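You operate a simulated robot arm through the tools that you are given. There is no shell and no other tool.

You are at the controls of a simulated robot arm. One attempt, no reset.

JOB
Power up the console and its computer, then set speed 400.
Fine: shut the computer door again.

Only the result counts: the job must be done as asked and must still hold three seconds after the hand-in. Knocking over, shifting, dropping, spilling or breaking anything else fails it.

ROBOT AND FRAMES
A 6-joint arm with a fingered hand, fixed in place. Base frame: the origin is on the floor under the middle of its stand, x ahead of it, y to its left, z up. Readings come in mm, rad, newtons and seconds.
With the tool pointing down near the work surface it reaches from about 260 to 700 mm from the base axis. Its first joint turns from -2.897 to 2.897 rad. Payload 4 kg.
The tool frame sits at the grasp point between the pads (the TCP): z along the fingers, y along the line on which they close. The tips reach 26 mm beyond it. The gripper opens to 148 mm; its body begins 73 mm behind the TCP. The gripper is a hand of 3 fingers: y runs from the thumb to the fingers, the wrist lies at [0, 0, -239] in the tool frame.
Orientation is that of the tool frame in the base frame, as [roll, pitch, yaw] about the fixed x, y, z axes, in that order (R = Rz(yaw) Ry(pitch) Rx(roll)). With the fingers straight down and closing along the base's y, the tool's x points along the base's -x, its y along +y and its z along -z.

CONTROLS
- The arm moves only by the tool apply_moves. Its argument "plan" is a list of rows, each a list of 6 numbers: the turn, a rotation vector about the tool's x, y, z in units of 120 degrees (1.0 is 120 degrees), then the shift along the tool's x, y, z in units of 200 mm (1.0 is 200 mm). In form: [[rx, ry, rz, dx, dy, dz], ...]. A call has 1 to 20 rows; each row is the pose to reach, as a shift and turn from the pose commanded when the call began, along the tool's axes at that moment. A call with a number of a shift or a turn outside -1 to 1 is refused whole. Rows are played at 5 a second. More than 50 mm and 0.15 rad between two rows, and nothing of the call is played. Where a pose cannot be reached the arm comes as near as it can. A force on the tool above 40 N (or 10 N above the force at the start of the call, whichever is more), or a blocked arm, ends the call early, and 0.2 s more pass. In this call time passes only in rows, and 0.2 s behind the last. The reply holds the time, the measured pose of the TCP, the force on the tool along the base axes, the opening and the grip force, in the units named above and with some noise, with the torque about the TCP (base axes, N m) and any sound that the robot's microphone picked up.
- Cameras (640 x 400 px; columns grow to the right, rows downward): "scene" is fixed at [220.5, -495.4, 1411.4]; the picture's right is [0.93, -0.37, 0.00], its down [-0.12, -0.30, -0.95] and it looks along [0.35, 0.88, -0.32] (base axes); focal length 311 px, centre (320, 200). "wrist" rides on the gripper at [68, -39, -90] in the tool frame; the picture's right is [0.50, 0.87, 0.00], its down [-0.65, 0.38, -0.65] and it looks along [-0.57, 0.33, 0.76] (tool axes); focal length 222 px, centre (320, 200). There is no depth. A picture from a camera that has moved, and an enlarged one, comes with that camera's place and axes in the base frame and with its lens.
- snapshot(camera): a new picture of that camera. It takes no simulated time.
- lift_body(by): moves the trunk up (or, below 0, down) by that many mm; the arm rides with it, the base frame stays. It gives what a move gives, with no picture.
- finger_targets(finger1, finger2, thumb_bend): sets how far each is bent, from 0 (flat) to 100 (curled in); at 30 the hand is open as for a grip, at 70 the pads meet at the TCP. One left out holds its place. A second passes; each finger stops where it meets its share of the squeeze, and holds until it gets a number again. It is the only way to open and close the hand. It gives what a move gives, with no picture; readings hold the bend of each and the force on the fingers (four entries, about 0 where the hand has none), thumb and palm.
- enlarge(camera, box): a new picture of the part [left, top, right, bottom] of that camera's present view, enlarged. It takes no simulated time.
- job_done(): hands the job in; it is judged then, once.

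Places have to be worked out from the pictures, the camera data and where the tool is seen. Open the gripper and draw the arm clear of the work before you hand the job in, unless the task says otherwise.

The tools are called after ">>>" by a JSON object that holds its "op" and its "data". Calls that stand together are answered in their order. apply_moves: Moves the arm, as the interface text tells. Its arguments: {"type":"object","properties":{"plan":{"type":"array","items":{"type":"array","items":{"type":"number"}}}},"required":["plan"]} The other tools are called the same way: lift_body (by) moves the trunk up or down; finger_targets (finger1, finger2, thumb_bend) moves the fingers one by one; snapshot (camera) takes a picture; enlarge (camera, box) takes an enlarged picture of a part of a camera's view; job_done () hands the job in.

At the start:

```text
time: 0.0
tcp_pos: [357.5, 226.5, 1303.6]
orientation: [-3.14, -0.001, 3.141]
force: [0.5, 0.6, -0.2]
torque: [0.01, -0.02, -0.03]
grip_width: 147.9
finger_force: 0.2
shape: jaw
bend: [30.0, 30.0, 30.0]
finger forces: [0.0, 0.0, 0.0, 0.0, 0.0, 0.0]
trunk travel left (down, up): [-275.0, 42.0]
```

scene: 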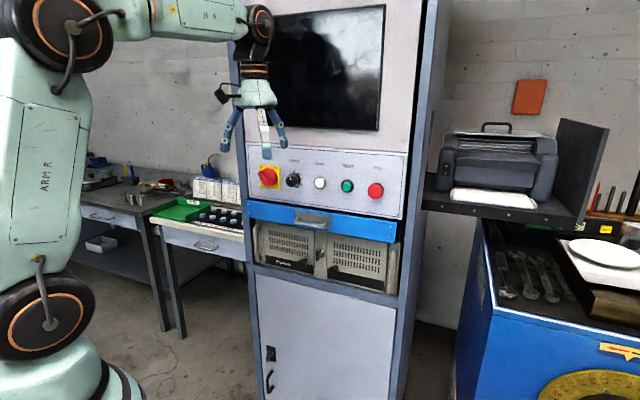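
wrist: 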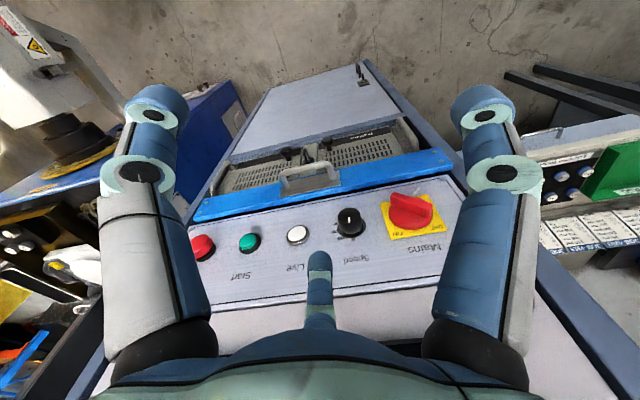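

I start by looking closely at the panel and the computer compartment to read labels and locate the controls.

>>> {"op": "enlarge", "data": {"camera": "scene", "box": [240, 140, 410, 230]}}

>>> {"op": "enlarge", "data": {"camera": "scene", "box": [240, 200, 410, 300]}}

>>> {"op": "enlarge", "data": {"camera": "wrist", "box": [180, 130, 460, 300]}}

```text
3.76 times, centred on (325, 185) of scene
camera zoom: at [220.5, -495.4, 1411.4], right [0.93, -0.37, 0.0], down [-0.12, -0.3, -0.95], along [0.35, 0.88, -0.32], focal length 1172 px, centre (301, 256)
```

zoom: 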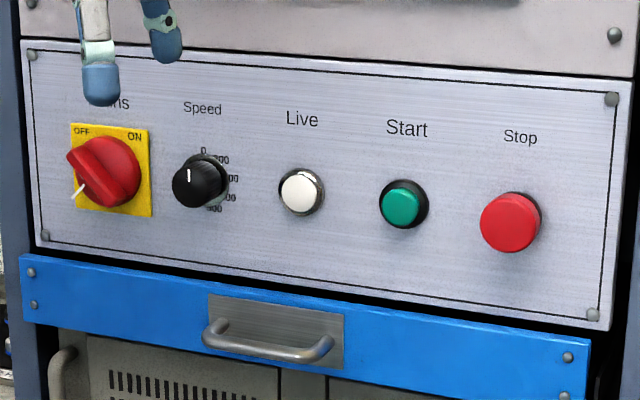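

```text
3.76 times, centred on (325, 250) of scene
camera zoom: at [220.5, -495.4, 1411.4], right [0.93, -0.37, 0.0], down [-0.12, -0.3, -0.95], along [0.35, 0.88, -0.32], focal length 1172 px, centre (301, 12)
```

zoom: 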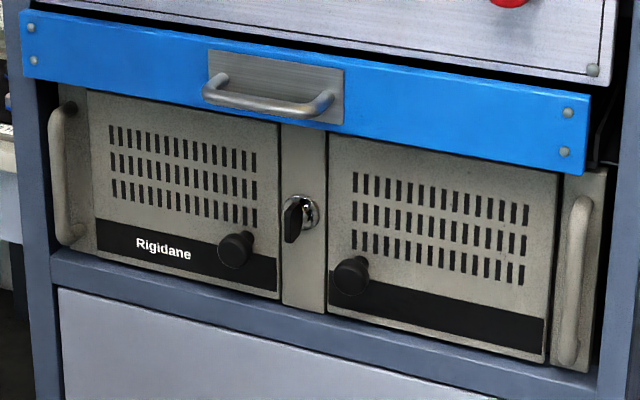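

```text
2.29 times, centred on (320, 215) of wrist
camera zoom: at [289.6, 186.6, 1392.5], right [-0.5, 0.87, 0.0], down [0.65, 0.38, 0.65], along [0.57, 0.33, -0.76], focal length 508 px, centre (320, 166)
```

zoom: 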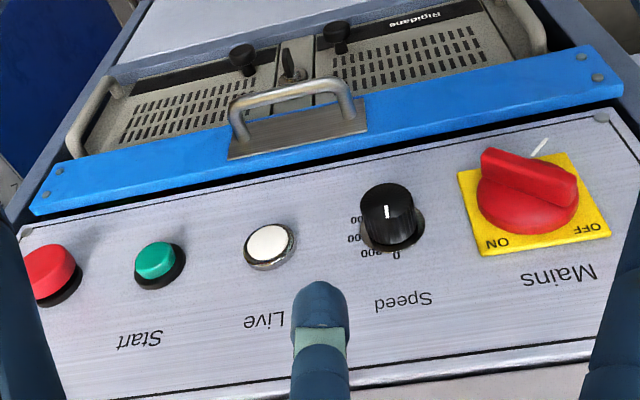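

The panel faces the robot at about 45° (outward normal ≈ [-0.71, -0.71, 0]). I now zoom in on the individual controls to read dial marks and the lock.

>>> {"op": "enlarge", "data": {"camera": "scene", "box": [255, 160, 305, 202]}}

>>> {"op": "enlarge", "data": {"camera": "wrist", "box": [320, 180, 460, 270]}}

>>> {"op": "enlarge", "data": {"camera": "scene", "box": [295, 235, 345, 280]}}

>>> {"op": "enlarge", "data": {"camera": "wrist", "box": [220, 110, 430, 200]}}

```text
9.52 times, centred on (280, 181) of scene
camera zoom: at [220.5, -495.4, 1411.4], right [0.93, -0.37, 0.0], down [-0.12, -0.3, -0.95], along [0.35, 0.88, -0.32], focal length 2964 px, centre (701, 381)
```

zoom: 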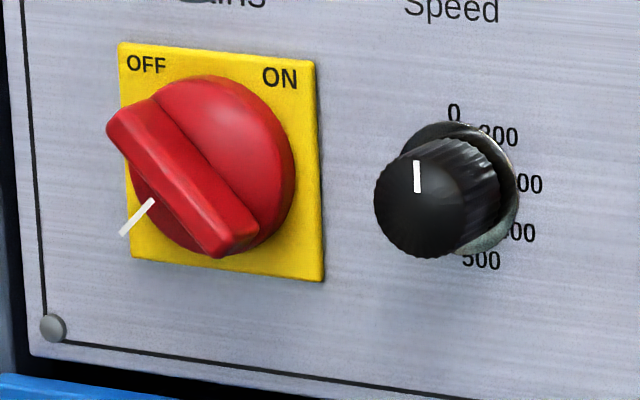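

```text
4.44 times, centred on (390, 225) of wrist
camera zoom: at [289.6, 186.6, 1392.5], right [-0.5, 0.87, 0.0], down [0.65, 0.38, 0.65], along [0.57, 0.33, -0.76], focal length 987 px, centre (9, 89)
```

zoom: 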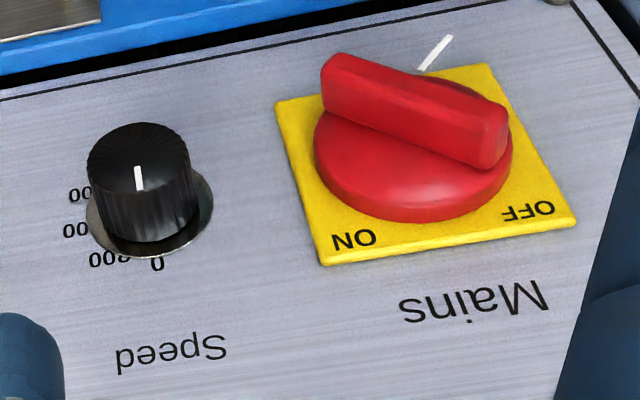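

```text
8.89 times, centred on (320, 258) of scene
camera zoom: at [220.5, -495.4, 1411.4], right [0.93, -0.37, 0.0], down [-0.12, -0.3, -0.95], along [0.35, 0.88, -0.32], focal length 2767 px, centre (320, -311)
```

zoom: 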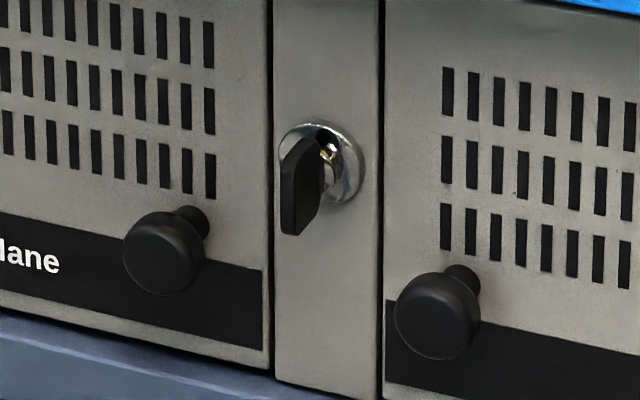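

```text
3.05 times, centred on (325, 155) of wrist
camera zoom: at [289.6, 186.6, 1392.5], right [-0.5, 0.87, 0.0], down [0.65, 0.38, 0.65], along [0.57, 0.33, -0.76], focal length 677 px, centre (305, 337)
```

zoom: 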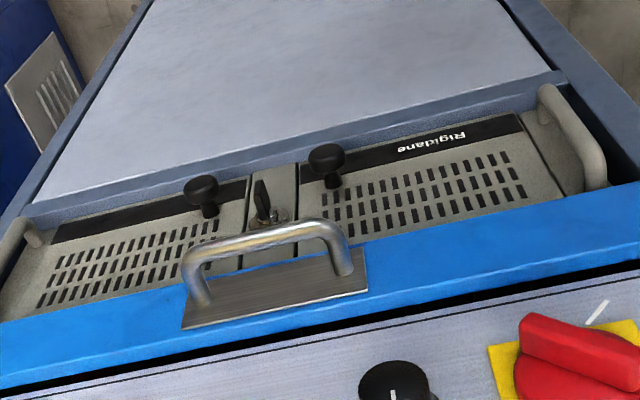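

The mains switch is at OFF (upper left), the speed dial pointer is at 0, and the computer has a keyed lock between its two doors. I'll start swinging the hand up toward the panel. This first call is a small test of the turn signs, staying clear of the panel.

>>> {"op": "apply_moves", "data": {"plan": [[-0.0442, -0.0442, 0, -0.0044, 0.0233, -0.0402], [-0.0884, -0.0884, 0, -0.0088, 0.0465, -0.0803], [-0.1326, -0.1326, 0, -0.0133, 0.0698, -0.1205], [-0.1768, -0.1768, 0, -0.0177, 0.093, -0.1607]]}}

```text
time: 1.0
tcp_pos: [359.7, 243.9, 1334.7]
orientation: [2.75, 0.364, 3.069]
force: [0.0, -0.8, -0.2]
torque: [0.0, -0.02, 0.01]
grip_width: 147.8
finger_force: 0.1
shape: jaw
bend: [30.0, 30.0, 30.0]
finger forces: [0.0, 0.1, 0.0, 0.0, 0.0, 0.1]
trunk travel left (down, up): [-275.0, 42.0]
```

The turn signs are confirmed; the tool now tilts toward the panel by 30°. I continue to horizontal, staying about 100 mm in front of the screen.

>>> {"op": "apply_moves", "data": {"plan": [[-0.0442, -0.0442, 0, -0.0168, 0.0356, -0.025], [-0.0884, -0.0884, 0, -0.0336, 0.0713, -0.05], [-0.1326, -0.1326, 0, -0.0504, 0.1069, -0.075], [-0.1768, -0.1768, 0, -0.0673, 0.1425, -0.1], [-0.221, -0.221, 0, -0.0841, 0.1781, -0.125], [-0.2652, -0.2652, 0, -0.1009, 0.2138, -0.15], [-0.3093, -0.3093, 0, -0.1177, 0.2494, -0.175], [-0.3535, -0.3535, 0, -0.1345, 0.285, -0.2]]}}

>>> {"op": "snapshot", "data": {"camera": "scene"}}

>>> {"op": "snapshot", "data": {"camera": "wrist"}}

```text
time: 2.8
tcp_pos: [371.9, 252.6, 1425.6]
orientation: [1.587, 0.78, 2.379]
force: [0.2, -0.5, 0.9]
torque: [-0.04, 0.03, 0.02]
grip_width: 148.1
finger_force: 0.0
shape: jaw
bend: [30.0, 30.0, 30.0]
finger forces: [0.1, 0.0, 0.0, 0.0, 0.0, 0.0]
out of reach, approached as far as the arm can: row 7, 8
trunk travel left (down, up): [-275.0, 42.0]
```

```text
taken
```

scene: 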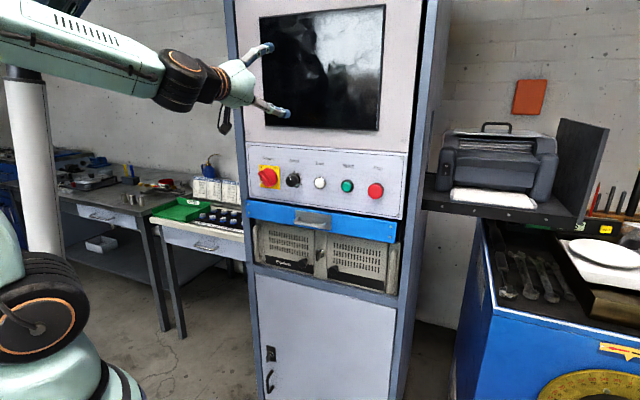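

```text
taken
camera wrist: at [293.9, 202.4, 1350.7], right [-0.69, 0.68, 0.26], down [-0.31, -0.6, 0.74], along [0.66, 0.43, 0.62], focal length 222 px, centre (320, 200)
```

wrist: 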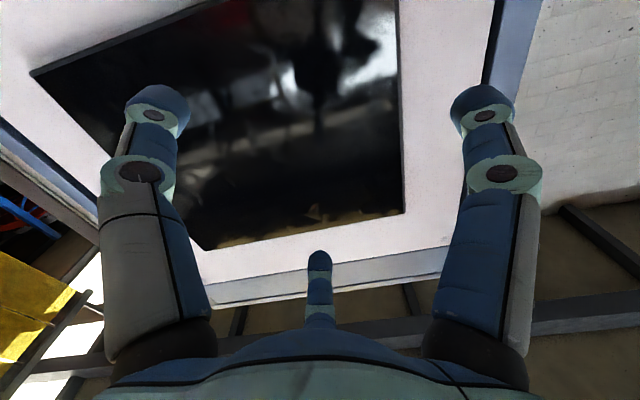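

The hand is horizontal and facing the panel, but the arm is too folded at this height. Lowering the trunk should give it room while bringing the hand to panel height, with tips still about 100 mm from the panel.

>>> {"op": "lift_body", "data": {"by": -150}}

>>> {"op": "snapshot", "data": {"camera": "scene"}}

>>> {"op": "snapshot", "data": {"camera": "wrist"}}

```text
time: 4.5
tcp_pos: [382.5, 253.2, 1244.8]
orientation: [1.657, 0.725, 2.428]
force: [-0.4, 0.1, -0.2]
torque: [0.0, 0.04, -0.02]
grip_width: 148.1
finger_force: 0.1
shape: jaw
bend: [30.0, 30.0, 30.0]
finger forces: [0.0, 0.0, 0.0, 0.0, 0.0, 0.0]
trunk travel left (down, up): [-125.0, 192.0]
```

```text
taken
```

scene: 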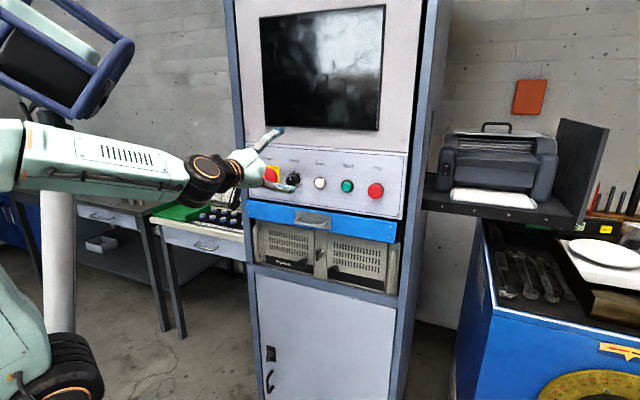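

```text
taken
camera wrist: at [299.0, 202.7, 1176.5], right [-0.67, 0.68, 0.31], down [-0.25, -0.6, 0.76], along [0.7, 0.43, 0.57], focal length 222 px, centre (320, 200)
```

wrist: 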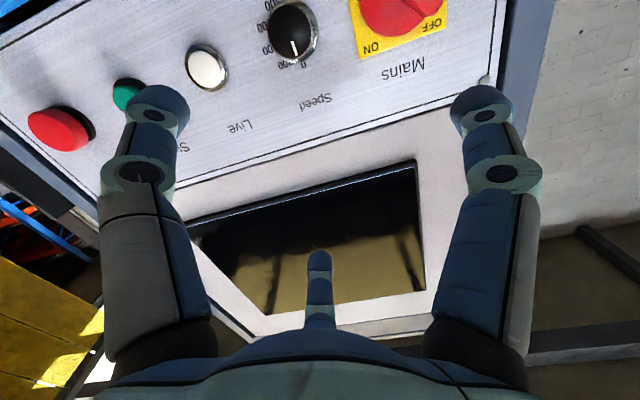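

The hand now points roughly at the panel at z≈1245. I issue one null row to see whether the measured pose matches the commanded one before planning a precise re-orientation.

>>> {"op": "apply_moves", "data": {"plan": [[0, 0, 0, 0, 0, 0]]}}

>>> {"op": "enlarge", "data": {"camera": "wrist", "box": [180, 0, 480, 140]}}

```text
time: 5.0
tcp_pos: [380.9, 253.7, 1244.3]
orientation: [1.655, 0.726, 2.429]
force: [-0.5, 0.1, 0.0]
torque: [-0.04, 0.0, 0.02]
grip_width: 147.9
finger_force: 0.1
shape: jaw
bend: [30.0, 30.0, 30.0]
finger forces: [0.0, 0.0, 0.1, 0.0, 0.0, 0.0]
trunk travel left (down, up): [-125.0, 192.0]
```

```text
2.13 times, centred on (330, 70) of wrist
camera zoom: at [298.9, 202.8, 1176.5], right [-0.67, 0.68, 0.31], down [-0.25, -0.6, 0.76], along [0.7, 0.43, 0.57], focal length 474 px, centre (299, 477)
```

zoom: 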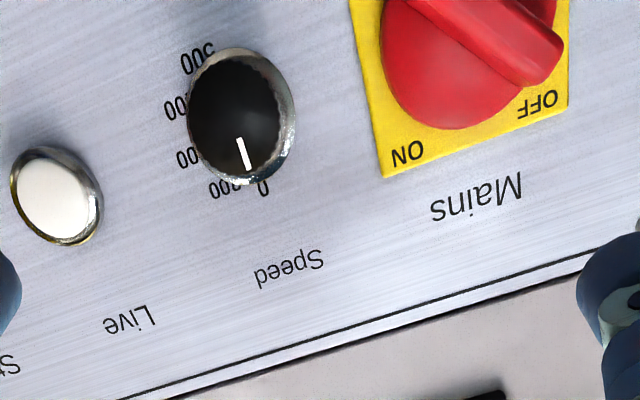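

Commanded and measured poses agree. The dial reads 0, ?00, ?00, ?00, 500 clockwise. I lower the trunk further for wrist room; the hand stays well in front of the drawer.

>>> {"op": "lift_body", "data": {"by": -110}}

>>> {"op": "snapshot", "data": {"camera": "scene"}}

>>> {"op": "snapshot", "data": {"camera": "wrist"}}

```text
time: 6.4
tcp_pos: [384.2, 252.5, 1136.1]
orientation: [1.663, 0.725, 2.438]
force: [0.7, 0.4, 0.3]
torque: [0.04, 0.01, 0.01]
grip_width: 147.9
finger_force: 0.1
shape: jaw
bend: [30.0, 30.0, 30.0]
finger forces: [0.0, 0.0, 0.1, 0.0, 0.1, 0.1]
trunk travel left (down, up): [-15.0, 302.0]
```

```text
taken
```

scene: 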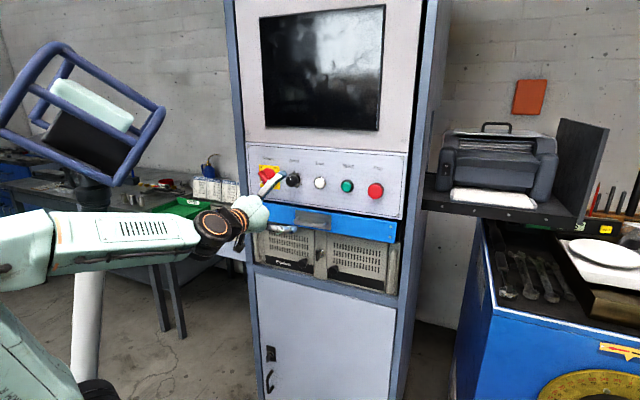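

```text
taken
camera wrist: at [300.1, 201.0, 1068.7], right [-0.67, 0.67, 0.31], down [-0.25, -0.6, 0.76], along [0.7, 0.43, 0.57], focal length 222 px, centre (320, 200)
```

wrist: 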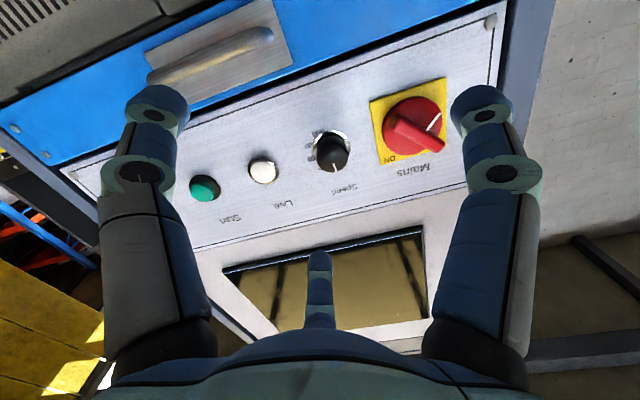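

I take zoomed wrist views from here to triangulate the panel more accurately.

>>> {"op": "enlarge", "data": {"camera": "wrist", "box": [290, 70, 450, 210]}}

>>> {"op": "enlarge", "data": {"camera": "scene", "box": [245, 150, 325, 200]}}

```text
2.86 times, centred on (370, 140) of wrist
camera zoom: at [300.1, 201.0, 1068.7], right [-0.67, 0.67, 0.31], down [-0.25, -0.6, 0.76], along [0.7, 0.43, 0.57], focal length 635 px, centre (177, 371)
```

zoom: 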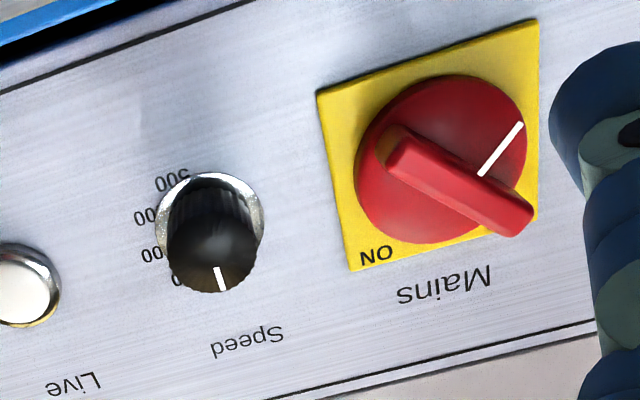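

```text
8.00 times, centred on (285, 175) of scene
camera zoom: at [220.5, -495.4, 1411.4], right [0.93, -0.37, 0.0], down [-0.12, -0.3, -0.95], along [0.35, 0.88, -0.32], focal length 2490 px, centre (600, 400)
```

zoom: 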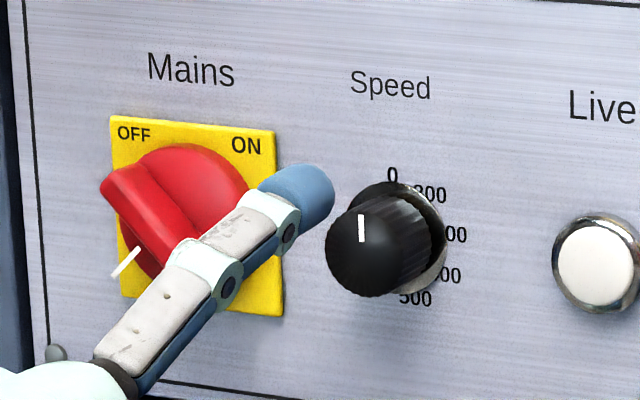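

The mains plate comes out at about h≈7, z≈1172 with its face about 580 mm along the panel normal, and the bar handle front at about 555. I re-orient so the fingers will straddle the bar, moving in front of the switch at about 75 mm standoff.

>>> {"op": "apply_moves", "data": {"plan": [[0.0008, -0.0031, -0.0648, 0.0159, 0.0354, 0.0121], [0.0017, -0.0062, -0.1295, 0.0318, 0.0707, 0.0242], [0.0025, -0.0093, -0.1943, 0.0478, 0.1061, 0.0363], [0.0034, -0.0124, -0.259, 0.0637, 0.1414, 0.0484], [0.0042, -0.0155, -0.3238, 0.0796, 0.1768, 0.0605], [0.005, -0.0185, -0.3886, 0.0955, 0.2122, 0.0726], [0.0059, -0.0216, -0.4533, 0.1114, 0.2475, 0.0847], [0.0067, -0.0247, -0.5181, 0.1273, 0.2829, 0.0968], [0.0076, -0.0278, -0.5828, 0.1433, 0.3182, 0.1089], [0.0084, -0.0309, -0.6476, 0.1592, 0.3536, 0.121], [0.0092, -0.034, -0.7123, 0.1751, 0.389, 0.1331], [0.0101, -0.0371, -0.7771, 0.191, 0.4243, 0.1452]]}}

>>> {"op": "snapshot", "data": {"camera": "scene"}}

>>> {"op": "snapshot", "data": {"camera": "wrist"}}

```text
time: 9.0
tcp_pos: [351.8, 330.6, 1169.0]
orientation: [-1.567, 0.784, -0.78]
force: [0.5, 0.1, 0.1]
torque: [0.01, 0.01, 0.01]
grip_width: 148.0
finger_force: 0.0
shape: jaw
bend: [30.0, 30.0, 30.0]
finger forces: [0.0, 0.1, 0.1, 0.0, 0.0, 0.0]
out of reach, approached as far as the arm can: row 1, 2, 3, 4, 5, 6, 12
trunk travel left (down, up): [-15.0, 302.0]
```

```text
taken
```

scene: 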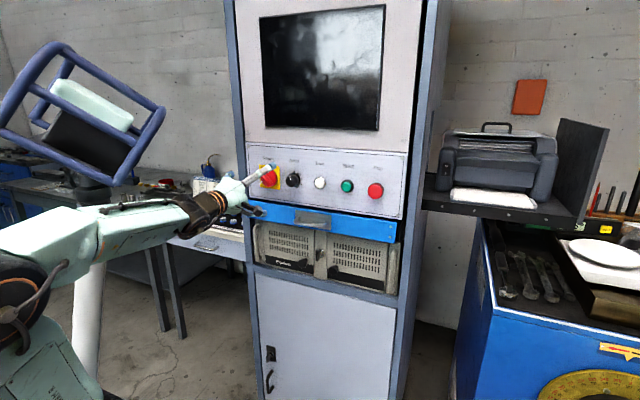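

```text
taken
camera wrist: at [341.0, 213.1, 1147.7], right [-0.18, 0.18, -0.97], down [-0.98, 0.05, 0.19], along [0.09, 0.98, 0.17], focal length 222 px, centre (320, 200)
```

wrist: 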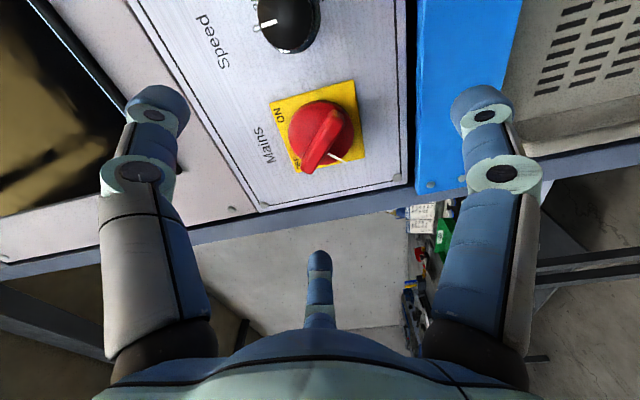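

The hand is in position with the tool square to the panel and nearly on the switch axis. I zoom the wrist camera on switch and dial.

>>> {"op": "enlarge", "data": {"camera": "wrist", "box": [200, 60, 400, 200]}}

>>> {"op": "enlarge", "data": {"camera": "wrist", "box": [180, 0, 340, 100]}}

>>> {"op": "enlarge", "data": {"camera": "scene", "box": [230, 150, 310, 220]}}

```text
2.86 times, centred on (300, 130) of wrist
camera zoom: at [341.0, 213.1, 1147.7], right [-0.18, 0.18, -0.97], down [-0.98, 0.05, 0.19], along [0.09, 0.98, 0.17], focal length 635 px, centre (377, 400)
```

zoom: 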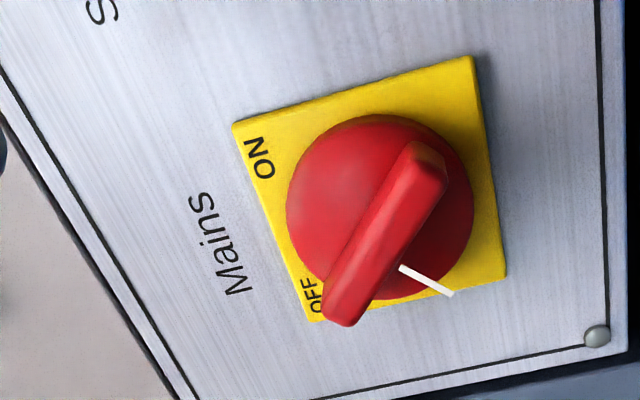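

```text
4.00 times, centred on (260, 50) of wrist
camera zoom: at [341.0, 213.1, 1147.7], right [-0.18, 0.18, -0.97], down [-0.98, 0.05, 0.19], along [0.09, 0.98, 0.17], focal length 888 px, centre (560, 800)
```

zoom: 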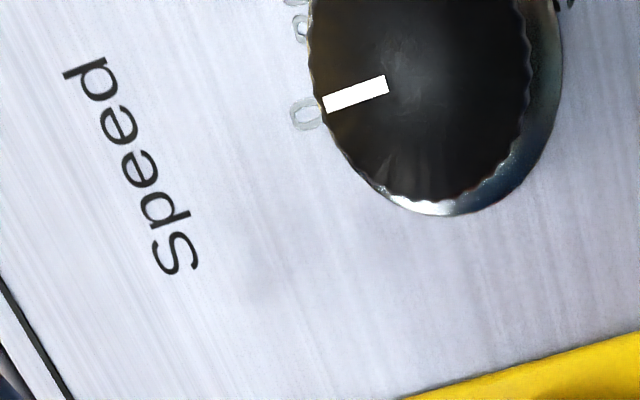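

```text
5.71 times, centred on (270, 185) of scene
camera zoom: at [220.5, -495.4, 1411.4], right [0.93, -0.37, 0.0], down [-0.12, -0.3, -0.95], along [0.35, 0.88, -0.32], focal length 1779 px, centre (606, 286)
```

zoom: 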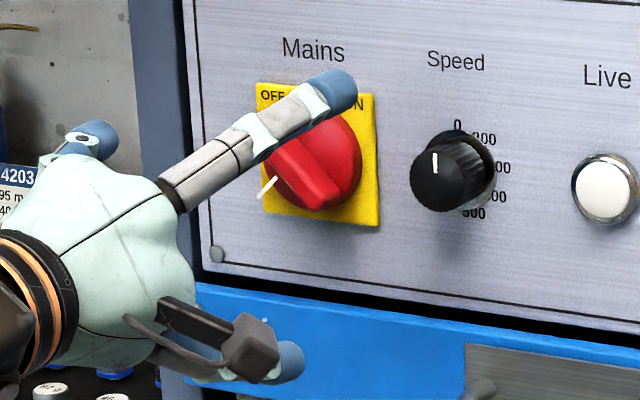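

The switch axis works out to h≈9.9, z≈1168.5, with the bar at 135° and its front near 557. I pre-shape the fingers so they will straddle the bar closely without touching anything else.

>>> {"op": "finger_targets", "data": {"finger1": 48, "finger2": 48, "thumb_bend": 48}}

>>> {"op": "snapshot", "data": {"camera": "wrist"}}

>>> {"op": "enlarge", "data": {"camera": "scene", "box": [210, 150, 310, 230]}}

```text
time: 10.0
tcp_pos: [351.1, 330.4, 1168.9]
orientation: [-1.569, 0.788, -0.782]
force: [-0.6, -0.5, 0.4]
torque: [-0.01, -0.01, 0.0]
grip_width: 69.1
finger_force: 0.0
shape: fingers
bend: [48.0, 48.0, 48.0]
finger forces: [0.1, 0.0, 0.0, 0.0, 0.1, 0.0]
trunk travel left (down, up): [-15.0, 302.0]
```

```text
taken
camera wrist: at [340.9, 212.8, 1147.7], right [-0.18, 0.19, -0.97], down [-0.98, 0.05, 0.2], along [0.09, 0.98, 0.17], focal length 222 px, centre (320, 200)
```

wrist: 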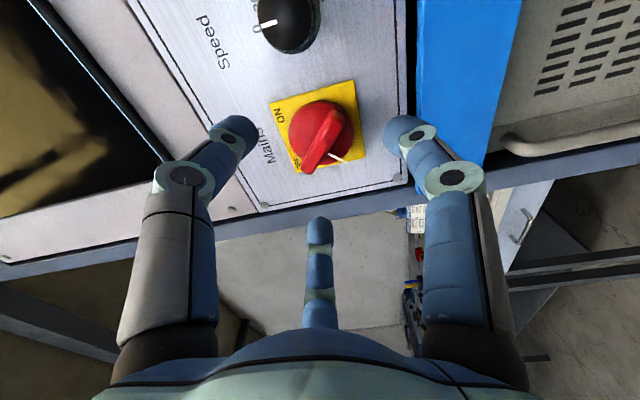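

```text
5.00 times, centred on (260, 190) of scene
camera zoom: at [220.5, -495.4, 1411.4], right [0.93, -0.37, 0.0], down [-0.12, -0.3, -0.95], along [0.35, 0.88, -0.32], focal length 1556 px, centre (620, 250)
```

zoom: 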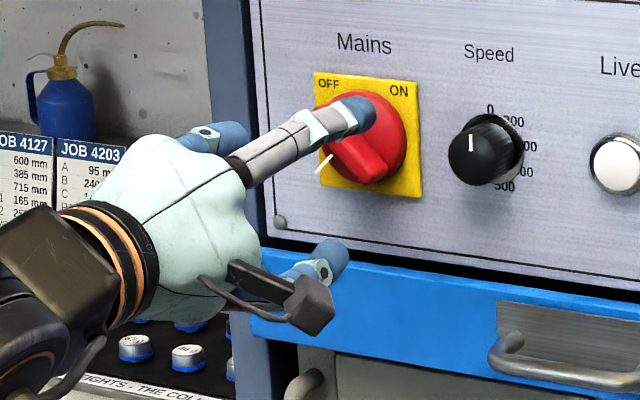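

Fingers are at a 69 mm opening, wider than the bar. I advance 30 mm first, with the small lateral correction, then check.

>>> {"op": "apply_moves", "data": {"plan": [[0, 0, 0, -0.005, 0.006, 0.05], [0, 0, 0, -0.01, 0.012, 0.1], [0, 0, 0, -0.015, 0.018, 0.15]]}}

>>> {"op": "snapshot", "data": {"camera": "wrist"}}

>>> {"op": "enlarge", "data": {"camera": "scene", "box": [220, 150, 300, 210]}}

```text
time: 10.8
tcp_pos: [369.7, 354.4, 1167.6]
orientation: [-1.573, 0.787, -0.789]
force: [-0.1, 0.1, -0.7]
torque: [-0.01, 0.02, -0.05]
grip_width: 69.4
finger_force: 0.1
shape: fingers
bend: [48.0, 48.0, 48.0]
finger forces: [0.0, 0.0, 0.1, 0.0, 0.0, 0.0]
trunk travel left (down, up): [-15.0, 302.0]
```

```text
taken
camera wrist: at [358.6, 237.4, 1147.4], right [-0.18, 0.18, -0.97], down [-0.98, 0.06, 0.2], along [0.09, 0.98, 0.17], focal length 222 px, centre (320, 200)
```

wrist: 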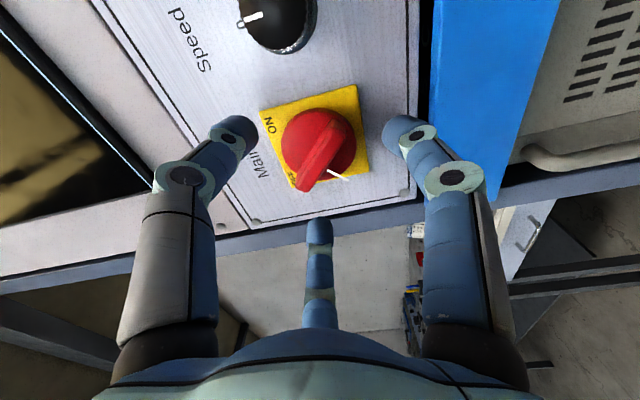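

```text
6.67 times, centred on (260, 180) of scene
camera zoom: at [220.5, -495.4, 1411.4], right [0.93, -0.37, 0.0], down [-0.12, -0.3, -0.95], along [0.35, 0.88, -0.32], focal length 2075 px, centre (720, 333)
```

zoom: 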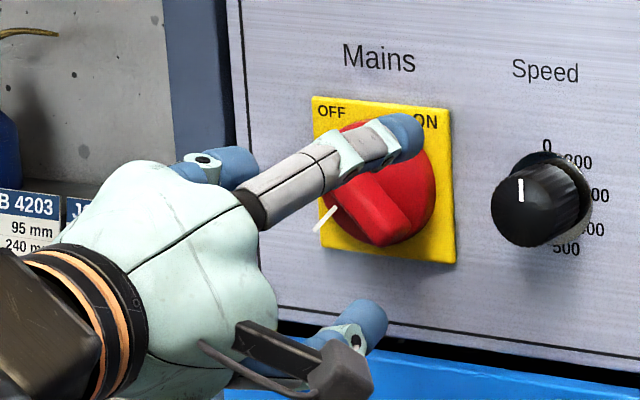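

Aligned at h≈10.8, z≈1167.6 with tips near 538. I advance another 26 mm so the tips straddle the bar.

>>> {"op": "apply_moves", "data": {"plan": [[0, 0, 0, -0.002, 0.001, 0.05], [0, 0, 0, -0.004, 0.002, 0.1], [0, 0, 0, -0.004, 0.002, 0.13]]}}

>>> {"op": "snapshot", "data": {"camera": "wrist"}}

>>> {"op": "enlarge", "data": {"camera": "scene", "box": [230, 150, 310, 210]}}

```text
time: 11.6
tcp_pos: [386.6, 373.3, 1168.3]
orientation: [-1.572, 0.789, -0.79]
force: [0.0, 0.6, 0.6]
torque: [-0.03, 0.0, -0.01]
grip_width: 69.2
finger_force: 0.0
shape: fingers
bend: [48.0, 48.0, 48.0]
finger forces: [0.0, 0.0, 0.0, 0.0, 0.0, 0.0]
trunk travel left (down, up): [-15.0, 302.0]
```

```text
taken
camera wrist: at [376.7, 256.6, 1147.1], right [-0.18, 0.18, -0.97], down [-0.98, 0.06, 0.2], along [0.09, 0.98, 0.17], focal length 222 px, centre (320, 200)
```

wrist: 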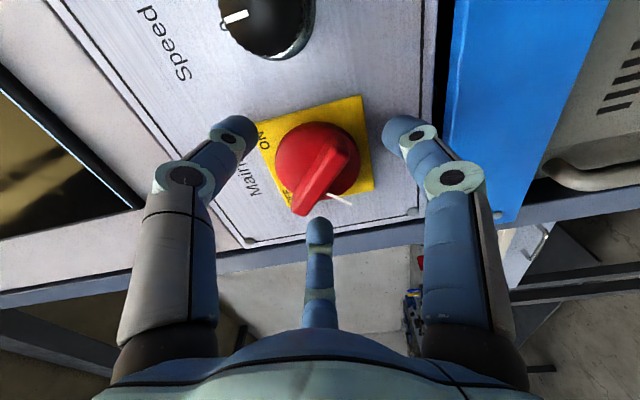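

```text
6.67 times, centred on (270, 180) of scene
camera zoom: at [220.5, -495.4, 1411.4], right [0.93, -0.37, 0.0], down [-0.12, -0.3, -0.95], along [0.35, 0.88, -0.32], focal length 2075 px, centre (653, 333)
```

zoom: 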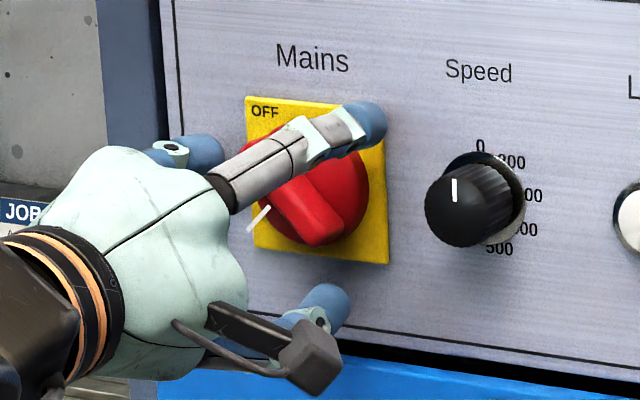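

The bar sits on the hand axis with tips about 7 mm past its front face. I close the fingers to grip it.

>>> {"op": "finger_targets", "data": {"finger1": 60, "finger2": 60, "thumb_bend": 64}}

>>> {"op": "snapshot", "data": {"camera": "wrist"}}

>>> {"op": "enlarge", "data": {"camera": "scene", "box": [230, 150, 310, 210]}}

```text
time: 12.6
tcp_pos: [387.1, 374.5, 1167.4]
orientation: [-1.572, 0.788, -0.788]
force: [-0.4, 0.3, -0.9]
torque: [0.01, 0.06, 0.04]
grip_width: 25.3
finger_force: 0.9
shape: fingers
bend: [59.0, 59.0, 64.0]
finger forces: [0.7, 0.6, 0.0, 0.0, 0.1, 0.1]
trunk travel left (down, up): [-15.0, 302.0]
```

```text
taken
camera wrist: at [376.5, 256.7, 1147.3], right [-0.18, 0.18, -0.97], down [-0.98, 0.06, 0.2], along [0.09, 0.98, 0.17], focal length 222 px, centre (320, 200)
```

wrist: 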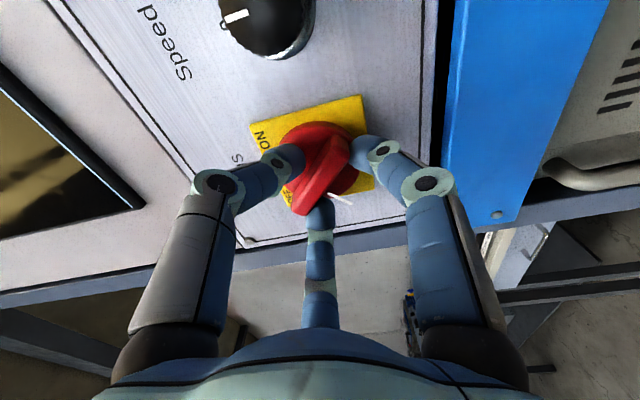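

```text
6.67 times, centred on (270, 180) of scene
camera zoom: at [220.5, -495.4, 1411.4], right [0.93, -0.37, 0.0], down [-0.12, -0.3, -0.95], along [0.35, 0.88, -0.32], focal length 2075 px, centre (653, 333)
```

zoom: 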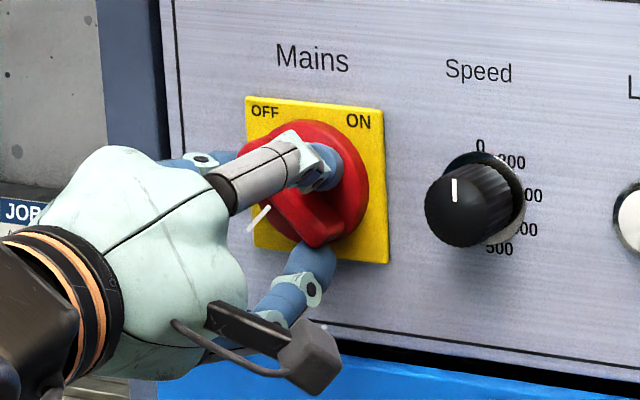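

Fingers touch the bar at bend 59 while the thumb is not yet loaded. I close a bit more for a firm hold.

>>> {"op": "finger_targets", "data": {"finger1": 66, "finger2": 66, "thumb_bend": 74}}

>>> {"op": "snapshot", "data": {"camera": "wrist"}}

```text
time: 13.6
tcp_pos: [386.0, 372.6, 1168.3]
orientation: [-1.574, 0.788, -0.789]
force: [0.5, 0.9, 2.0]
torque: [-0.01, 0.01, 0.11]
grip_width: 15.9
finger_force: 8.3
shape: fingers
bend: [62.0, 62.0, 68.0]
finger forces: [3.2, 5.4, 0.0, 0.0, 7.2, 0.0]
trunk travel left (down, up): [-15.0, 302.0]
```

```text
taken
camera wrist: at [376.6, 256.6, 1147.4], right [-0.18, 0.18, -0.97], down [-0.98, 0.06, 0.2], along [0.09, 0.98, 0.17], focal length 222 px, centre (320, 200)
```

wrist: 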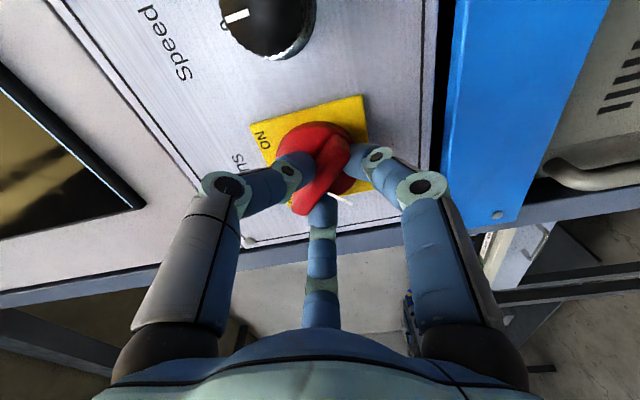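

The bar is gripped (thumb 7 N against fingers 3–5 N). I turn the hand clockwise about its axis, first 45°.

>>> {"op": "apply_moves", "data": {"plan": [[0, 0, 0.0625, 0, 0, 0], [0, 0, 0.125, 0, 0, 0], [0, 0, 0.1875, 0, 0, 0], [0, 0, 0.25, 0, 0, 0], [0, 0, 0.3125, 0, 0, 0], [0, 0, 0.375, 0, 0, 0]]}}

>>> {"op": "enlarge", "data": {"camera": "scene", "box": [230, 150, 330, 220]}}

>>> {"op": "snapshot", "data": {"camera": "wrist"}}

```text
time: 15.0
tcp_pos: [387.0, 374.1, 1168.1]
orientation: [2.289, 1.567, 3.072]
force: [-1.5, 2.1, -1.9]
torque: [-0.02, -0.07, 0.1]
grip_width: 13.7
finger_force: 8.0
shape: fingers
bend: [63.0, 62.0, 68.0]
finger forces: [3.5, 7.5, 0.1, 0.0, 6.0, 0.1]
trunk travel left (down, up): [-15.0, 302.0]
```

```text
5.71 times, centred on (280, 185) of scene
camera zoom: at [220.5, -495.4, 1411.4], right [0.93, -0.37, 0.0], down [-0.12, -0.3, -0.95], along [0.35, 0.88, -0.32], focal length 1779 px, centre (549, 286)
```

zoom: 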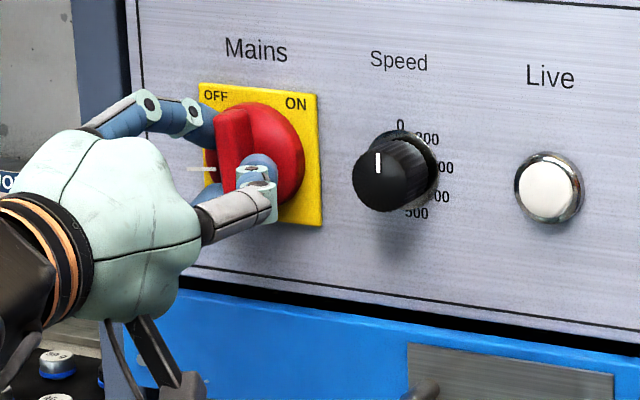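

```text
taken
camera wrist: at [350.2, 283.0, 1100.0], right [-0.61, 0.61, -0.5], down [-0.73, -0.19, 0.66], along [0.31, 0.77, 0.57], focal length 222 px, centre (320, 200)
```

wrist: 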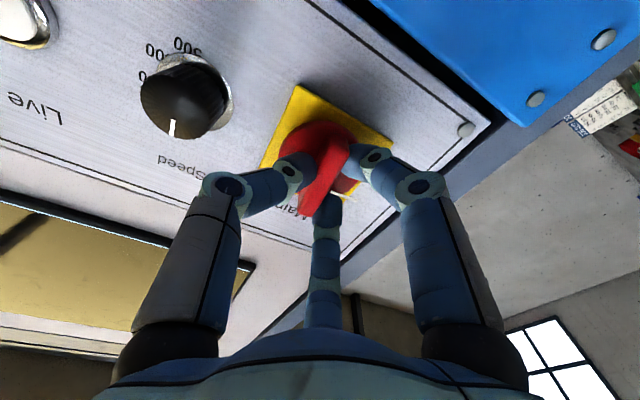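

The bar turned 45° with the hand (now vertical), with low forces. I turn the remaining 45° to ON.

>>> {"op": "apply_moves", "data": {"plan": [[0, 0, 0.0625, 0, 0, 0], [0, 0, 0.125, 0, 0, 0], [0, 0, 0.1875, 0, 0, 0], [0, 0, 0.25, 0, 0, 0], [0, 0, 0.3125, 0, 0, 0], [0, 0, 0.375, 0, 0, 0]]}}

>>> {"op": "enlarge", "data": {"camera": "scene", "box": [230, 150, 330, 220]}}

>>> {"op": "snapshot", "data": {"camera": "wrist"}}

```text
time: 16.4
tcp_pos: [386.4, 374.5, 1167.5]
orientation: [1.573, 0.785, 2.357]
force: [-4.4, 3.6, -4.0]
torque: [-0.03, 0.02, 0.19]
grip_width: 15.3
finger_force: 8.5
shape: fingers
bend: [62.0, 62.0, 68.0]
finger forces: [4.0, 5.1, 0.0, 0.0, 6.9, 0.1]
trunk travel left (down, up): [-15.0, 302.0]
```

```text
5.71 times, centred on (280, 185) of scene
camera zoom: at [220.5, -495.4, 1411.4], right [0.93, -0.37, 0.0], down [-0.12, -0.3, -0.95], along [0.35, 0.88, -0.32], focal length 1779 px, centre (549, 286)
```

zoom: 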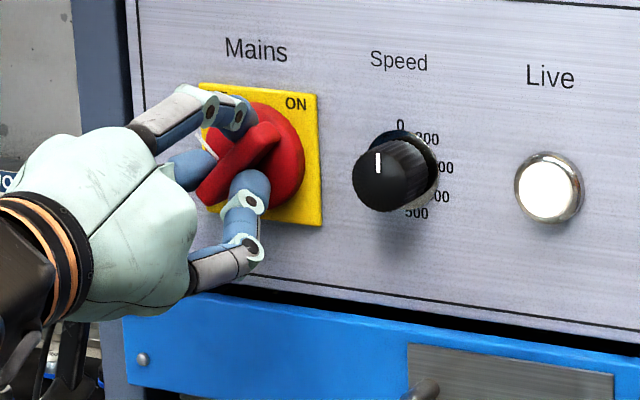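

```text
taken
camera wrist: at [308.5, 325.4, 1092.7], right [-0.68, 0.68, 0.26], down [-0.32, -0.6, 0.73], along [0.66, 0.41, 0.63], focal length 222 px, centre (320, 200)
```

wrist: 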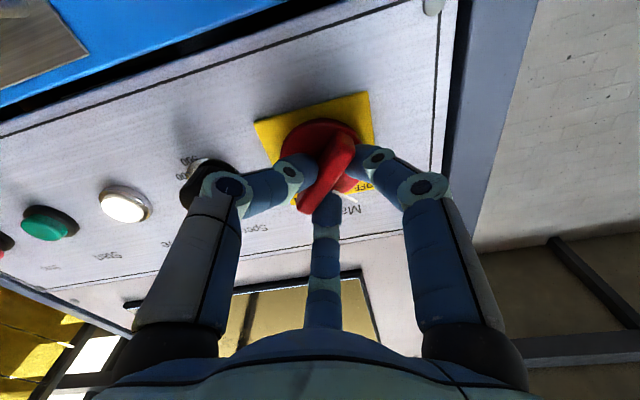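

The bar points at ON and the Live lamp is lit. I release the bar and back away.

>>> {"op": "finger_targets", "data": {"finger1": 48, "finger2": 48, "thumb_bend": 48}}

>>> {"op": "apply_moves", "data": {"plan": [[0, 0, 0, 0, 0, -0.06], [0, 0, 0, 0, 0, -0.12], [0, 0, 0, 0, 0, -0.18], [0, 0, 0, 0, 0, -0.24]]}}

>>> {"op": "enlarge", "data": {"camera": "scene", "box": [240, 140, 400, 230]}}

>>> {"op": "snapshot", "data": {"camera": "wrist"}}

```text
time: 17.4
tcp_pos: [386.8, 373.2, 1168.5]
orientation: [1.573, 0.784, 2.353]
force: [0.4, -1.2, 0.4]
torque: [-0.01, -0.04, -0.02]
grip_width: 68.4
finger_force: 0.0
shape: fingers
bend: [48.0, 48.0, 48.0]
finger forces: [0.0, 0.0, 0.0, 0.1, 0.0, 0.1]
trunk travel left (down, up): [-15.0, 302.0]
```

```text
time: 18.4
tcp_pos: [353.3, 339.9, 1167.5]
orientation: [1.572, 0.784, 2.355]
force: [0.6, -0.5, 0.0]
torque: [-0.05, 0.01, -0.02]
grip_width: 68.3
finger_force: 0.2
shape: fingers
bend: [48.0, 48.0, 48.0]
finger forces: [0.1, 0.0, 0.0, 0.0, 0.0, 0.0]
trunk travel left (down, up): [-15.0, 302.0]
```

```text
4.00 times, centred on (320, 185) of scene
camera zoom: at [220.5, -495.4, 1411.4], right [0.93, -0.37, 0.0], down [-0.12, -0.3, -0.95], along [0.35, 0.88, -0.32], focal length 1245 px, centre (320, 260)
```

zoom: 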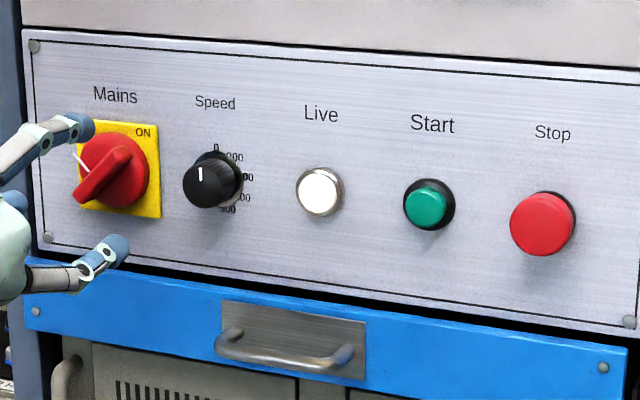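

```text
taken
camera wrist: at [275.0, 290.5, 1091.8], right [-0.68, 0.68, 0.26], down [-0.32, -0.6, 0.73], along [0.66, 0.41, 0.63], focal length 222 px, centre (320, 200)
```

wrist: 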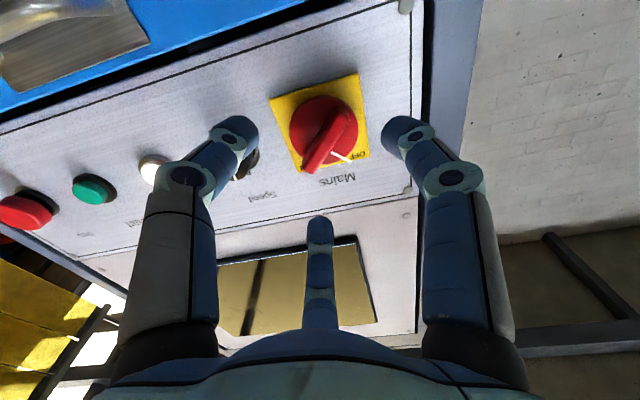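

Mains is ON and the Live lamp glows. Next is the computer: I move the hand down and right, tilting it downward so the wrist camera looks straight at the computer's front.

>>> {"op": "apply_moves", "data": {"plan": [[0.0201, 0.0201, 0, 0.0118, -0.1179, -0.0125], [0.0403, 0.0403, 0, 0.0236, -0.2357, -0.025], [0.0604, 0.0604, 0, 0.0354, -0.3536, -0.0375], [0.0805, 0.0805, 0, 0.0471, -0.4714, -0.05], [0.1007, 0.1007, 0, 0.0589, -0.5893, -0.0625], [0.1208, 0.1208, 0, 0.0707, -0.7071, -0.075]]}}

>>> {"op": "snapshot", "data": {"camera": "wrist"}}

>>> {"op": "snapshot", "data": {"camera": "scene"}}

```text
time: 19.8
tcp_pos: [404.4, 266.1, 1057.9]
orientation: [2.061, 0.723, 2.692]
force: [0.6, -0.1, 0.3]
torque: [0.01, 0.02, 0.0]
grip_width: 68.3
finger_force: 0.1
shape: fingers
bend: [48.0, 48.0, 48.0]
finger forces: [0.0, 0.0, 0.1, 0.0, 0.0, 0.1]
trunk travel left (down, up): [-15.0, 302.0]
```

```text
taken
camera wrist: at [313.5, 202.3, 1018.2], right [-0.62, 0.75, 0.24], down [-0.11, -0.39, 0.91], along [0.78, 0.54, 0.32], focal length 222 px, centre (320, 200)
```

wrist: 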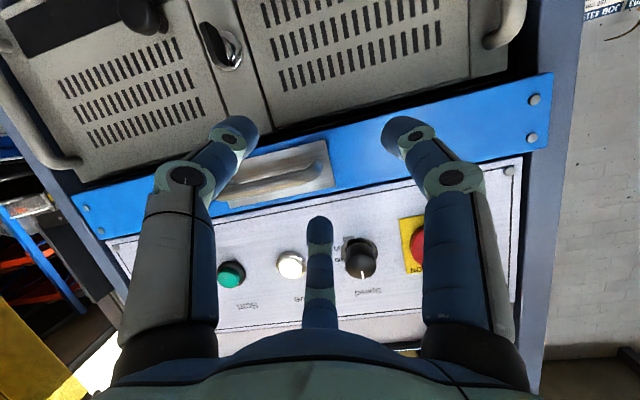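

```text
taken
```

scene: 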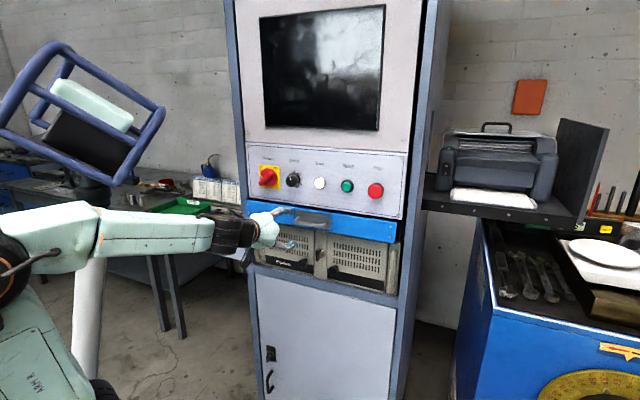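

The view is developing well; the dial and computer front are visible. I continue the second half so the camera looks level at the computer.

>>> {"op": "apply_moves", "data": {"plan": [[0.0201, 0.0201, 0, 0.0126, -0.1033, 0.0138], [0.0403, 0.0403, 0, 0.0252, -0.2067, 0.0275], [0.0604, 0.0604, 0, 0.0379, -0.31, 0.0413], [0.0805, 0.0805, 0, 0.0505, -0.4133, 0.055], [0.1007, 0.1007, 0, 0.0631, -0.5167, 0.0688], [0.1208, 0.1208, 0, 0.0757, -0.62, 0.0825]]}}

>>> {"op": "snapshot", "data": {"camera": "wrist"}}

>>> {"op": "snapshot", "data": {"camera": "scene"}}

```text
time: 21.2
tcp_pos: [448.3, 198.7, 959.9]
orientation: [2.459, 0.559, 2.936]
force: [-0.4, 0.4, 0.1]
torque: [0.0, 0.03, 0.01]
grip_width: 68.4
finger_force: 0.0
shape: fingers
bend: [48.0, 48.0, 48.0]
finger forces: [0.1, 0.0, 0.0, 0.0, 0.0, 0.0]
trunk travel left (down, up): [-15.0, 302.0]
```

```text
taken
camera wrist: at [350.4, 129.3, 962.6], right [-0.56, 0.8, 0.2], down [0.13, -0.15, 0.98], along [0.82, 0.58, -0.02], focal length 222 px, centre (320, 200)
```

wrist: 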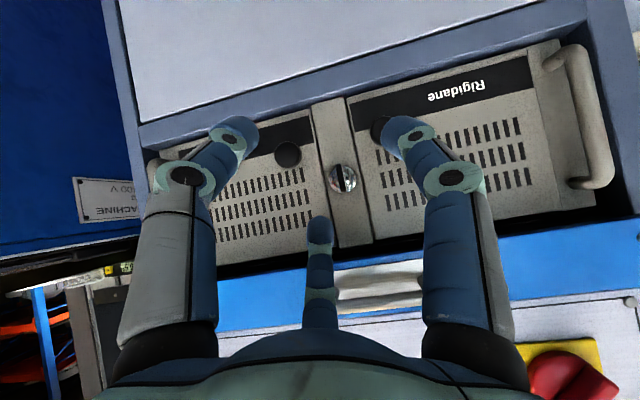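

```text
taken
```

scene: 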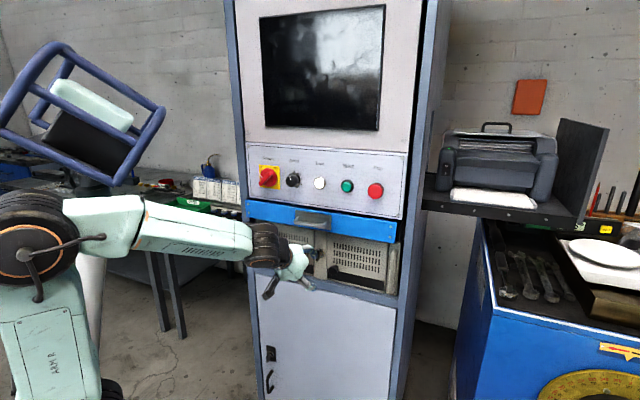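

The camera faces the computer nearly square. I zoom in on the lock and doors.

>>> {"op": "enlarge", "data": {"camera": "wrist", "box": [250, 100, 450, 250]}}

>>> {"op": "enlarge", "data": {"camera": "wrist", "box": [320, 150, 370, 205]}}

>>> {"op": "enlarge", "data": {"camera": "scene", "box": [245, 205, 410, 310]}}

```text
2.67 times, centred on (350, 175) of wrist
camera zoom: at [350.4, 129.3, 962.6], right [-0.56, 0.8, 0.2], down [0.13, -0.15, 0.98], along [0.82, 0.58, -0.02], focal length 592 px, centre (240, 267)
```

zoom: 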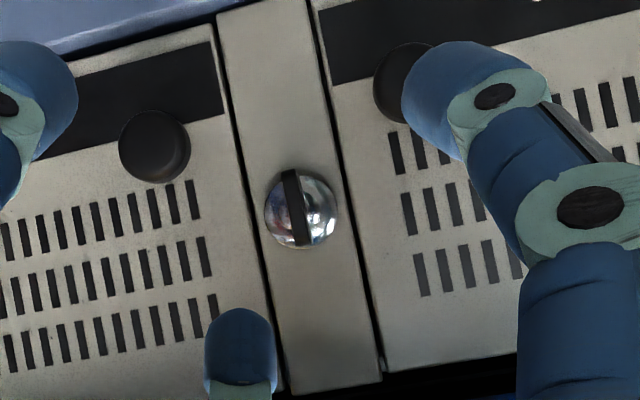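

```text
7.27 times, centred on (345, 178) of wrist
camera zoom: at [350.4, 129.3, 962.6], right [-0.56, 0.8, 0.2], down [0.13, -0.15, 0.98], along [0.82, 0.58, -0.02], focal length 1615 px, centre (138, 364)
```

zoom: 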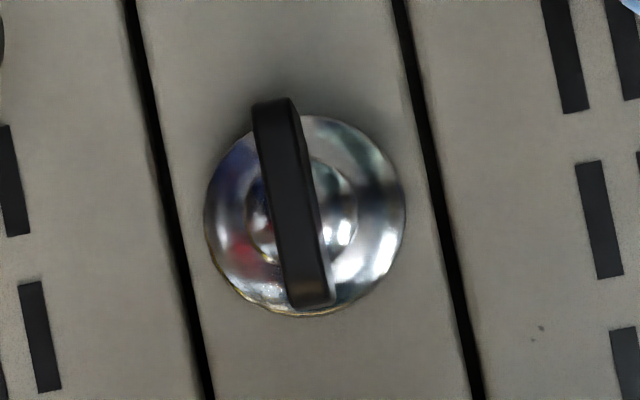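

```text
3.81 times, centred on (328, 258) of scene
camera zoom: at [220.5, -495.4, 1411.4], right [0.93, -0.37, 0.0], down [-0.12, -0.3, -0.95], along [0.35, 0.88, -0.32], focal length 1186 px, centre (291, -19)
```

zoom: 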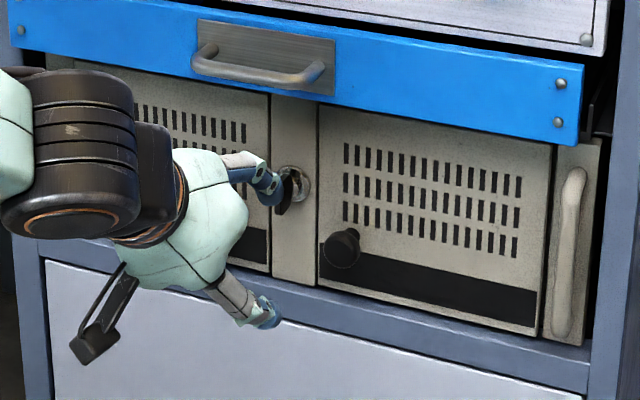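

The key bow is vertical at about h≈169, z≈940, on a strip recessed to about w≈598, with the door knobs at h≈118 and h≈220, z≈904. To work that low with the hand level, the arm needs its shoulder well above, so I raise the trunk; the hand stays about 60 mm clear of the handle.

>>> {"op": "lift_body", "data": {"by": 290}}

>>> {"op": "snapshot", "data": {"camera": "scene"}}

```text
time: 24.1
tcp_pos: [445.6, 197.3, 1251.1]
orientation: [2.46, 0.563, 2.934]
force: [0.0, -0.4, 0.3]
torque: [0.03, -0.01, 0.01]
grip_width: 67.9
finger_force: 0.0
shape: fingers
bend: [48.0, 48.0, 48.0]
finger forces: [0.0, 0.1, 0.1, 0.0, 0.0, 0.0]
trunk travel left (down, up): [-305.0, 12.0]
```

```text
taken
```

scene: 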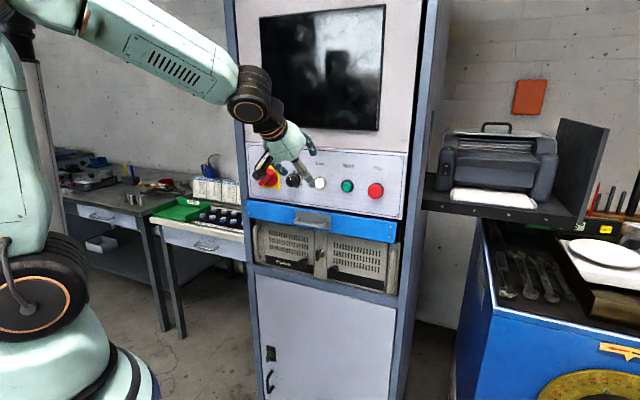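

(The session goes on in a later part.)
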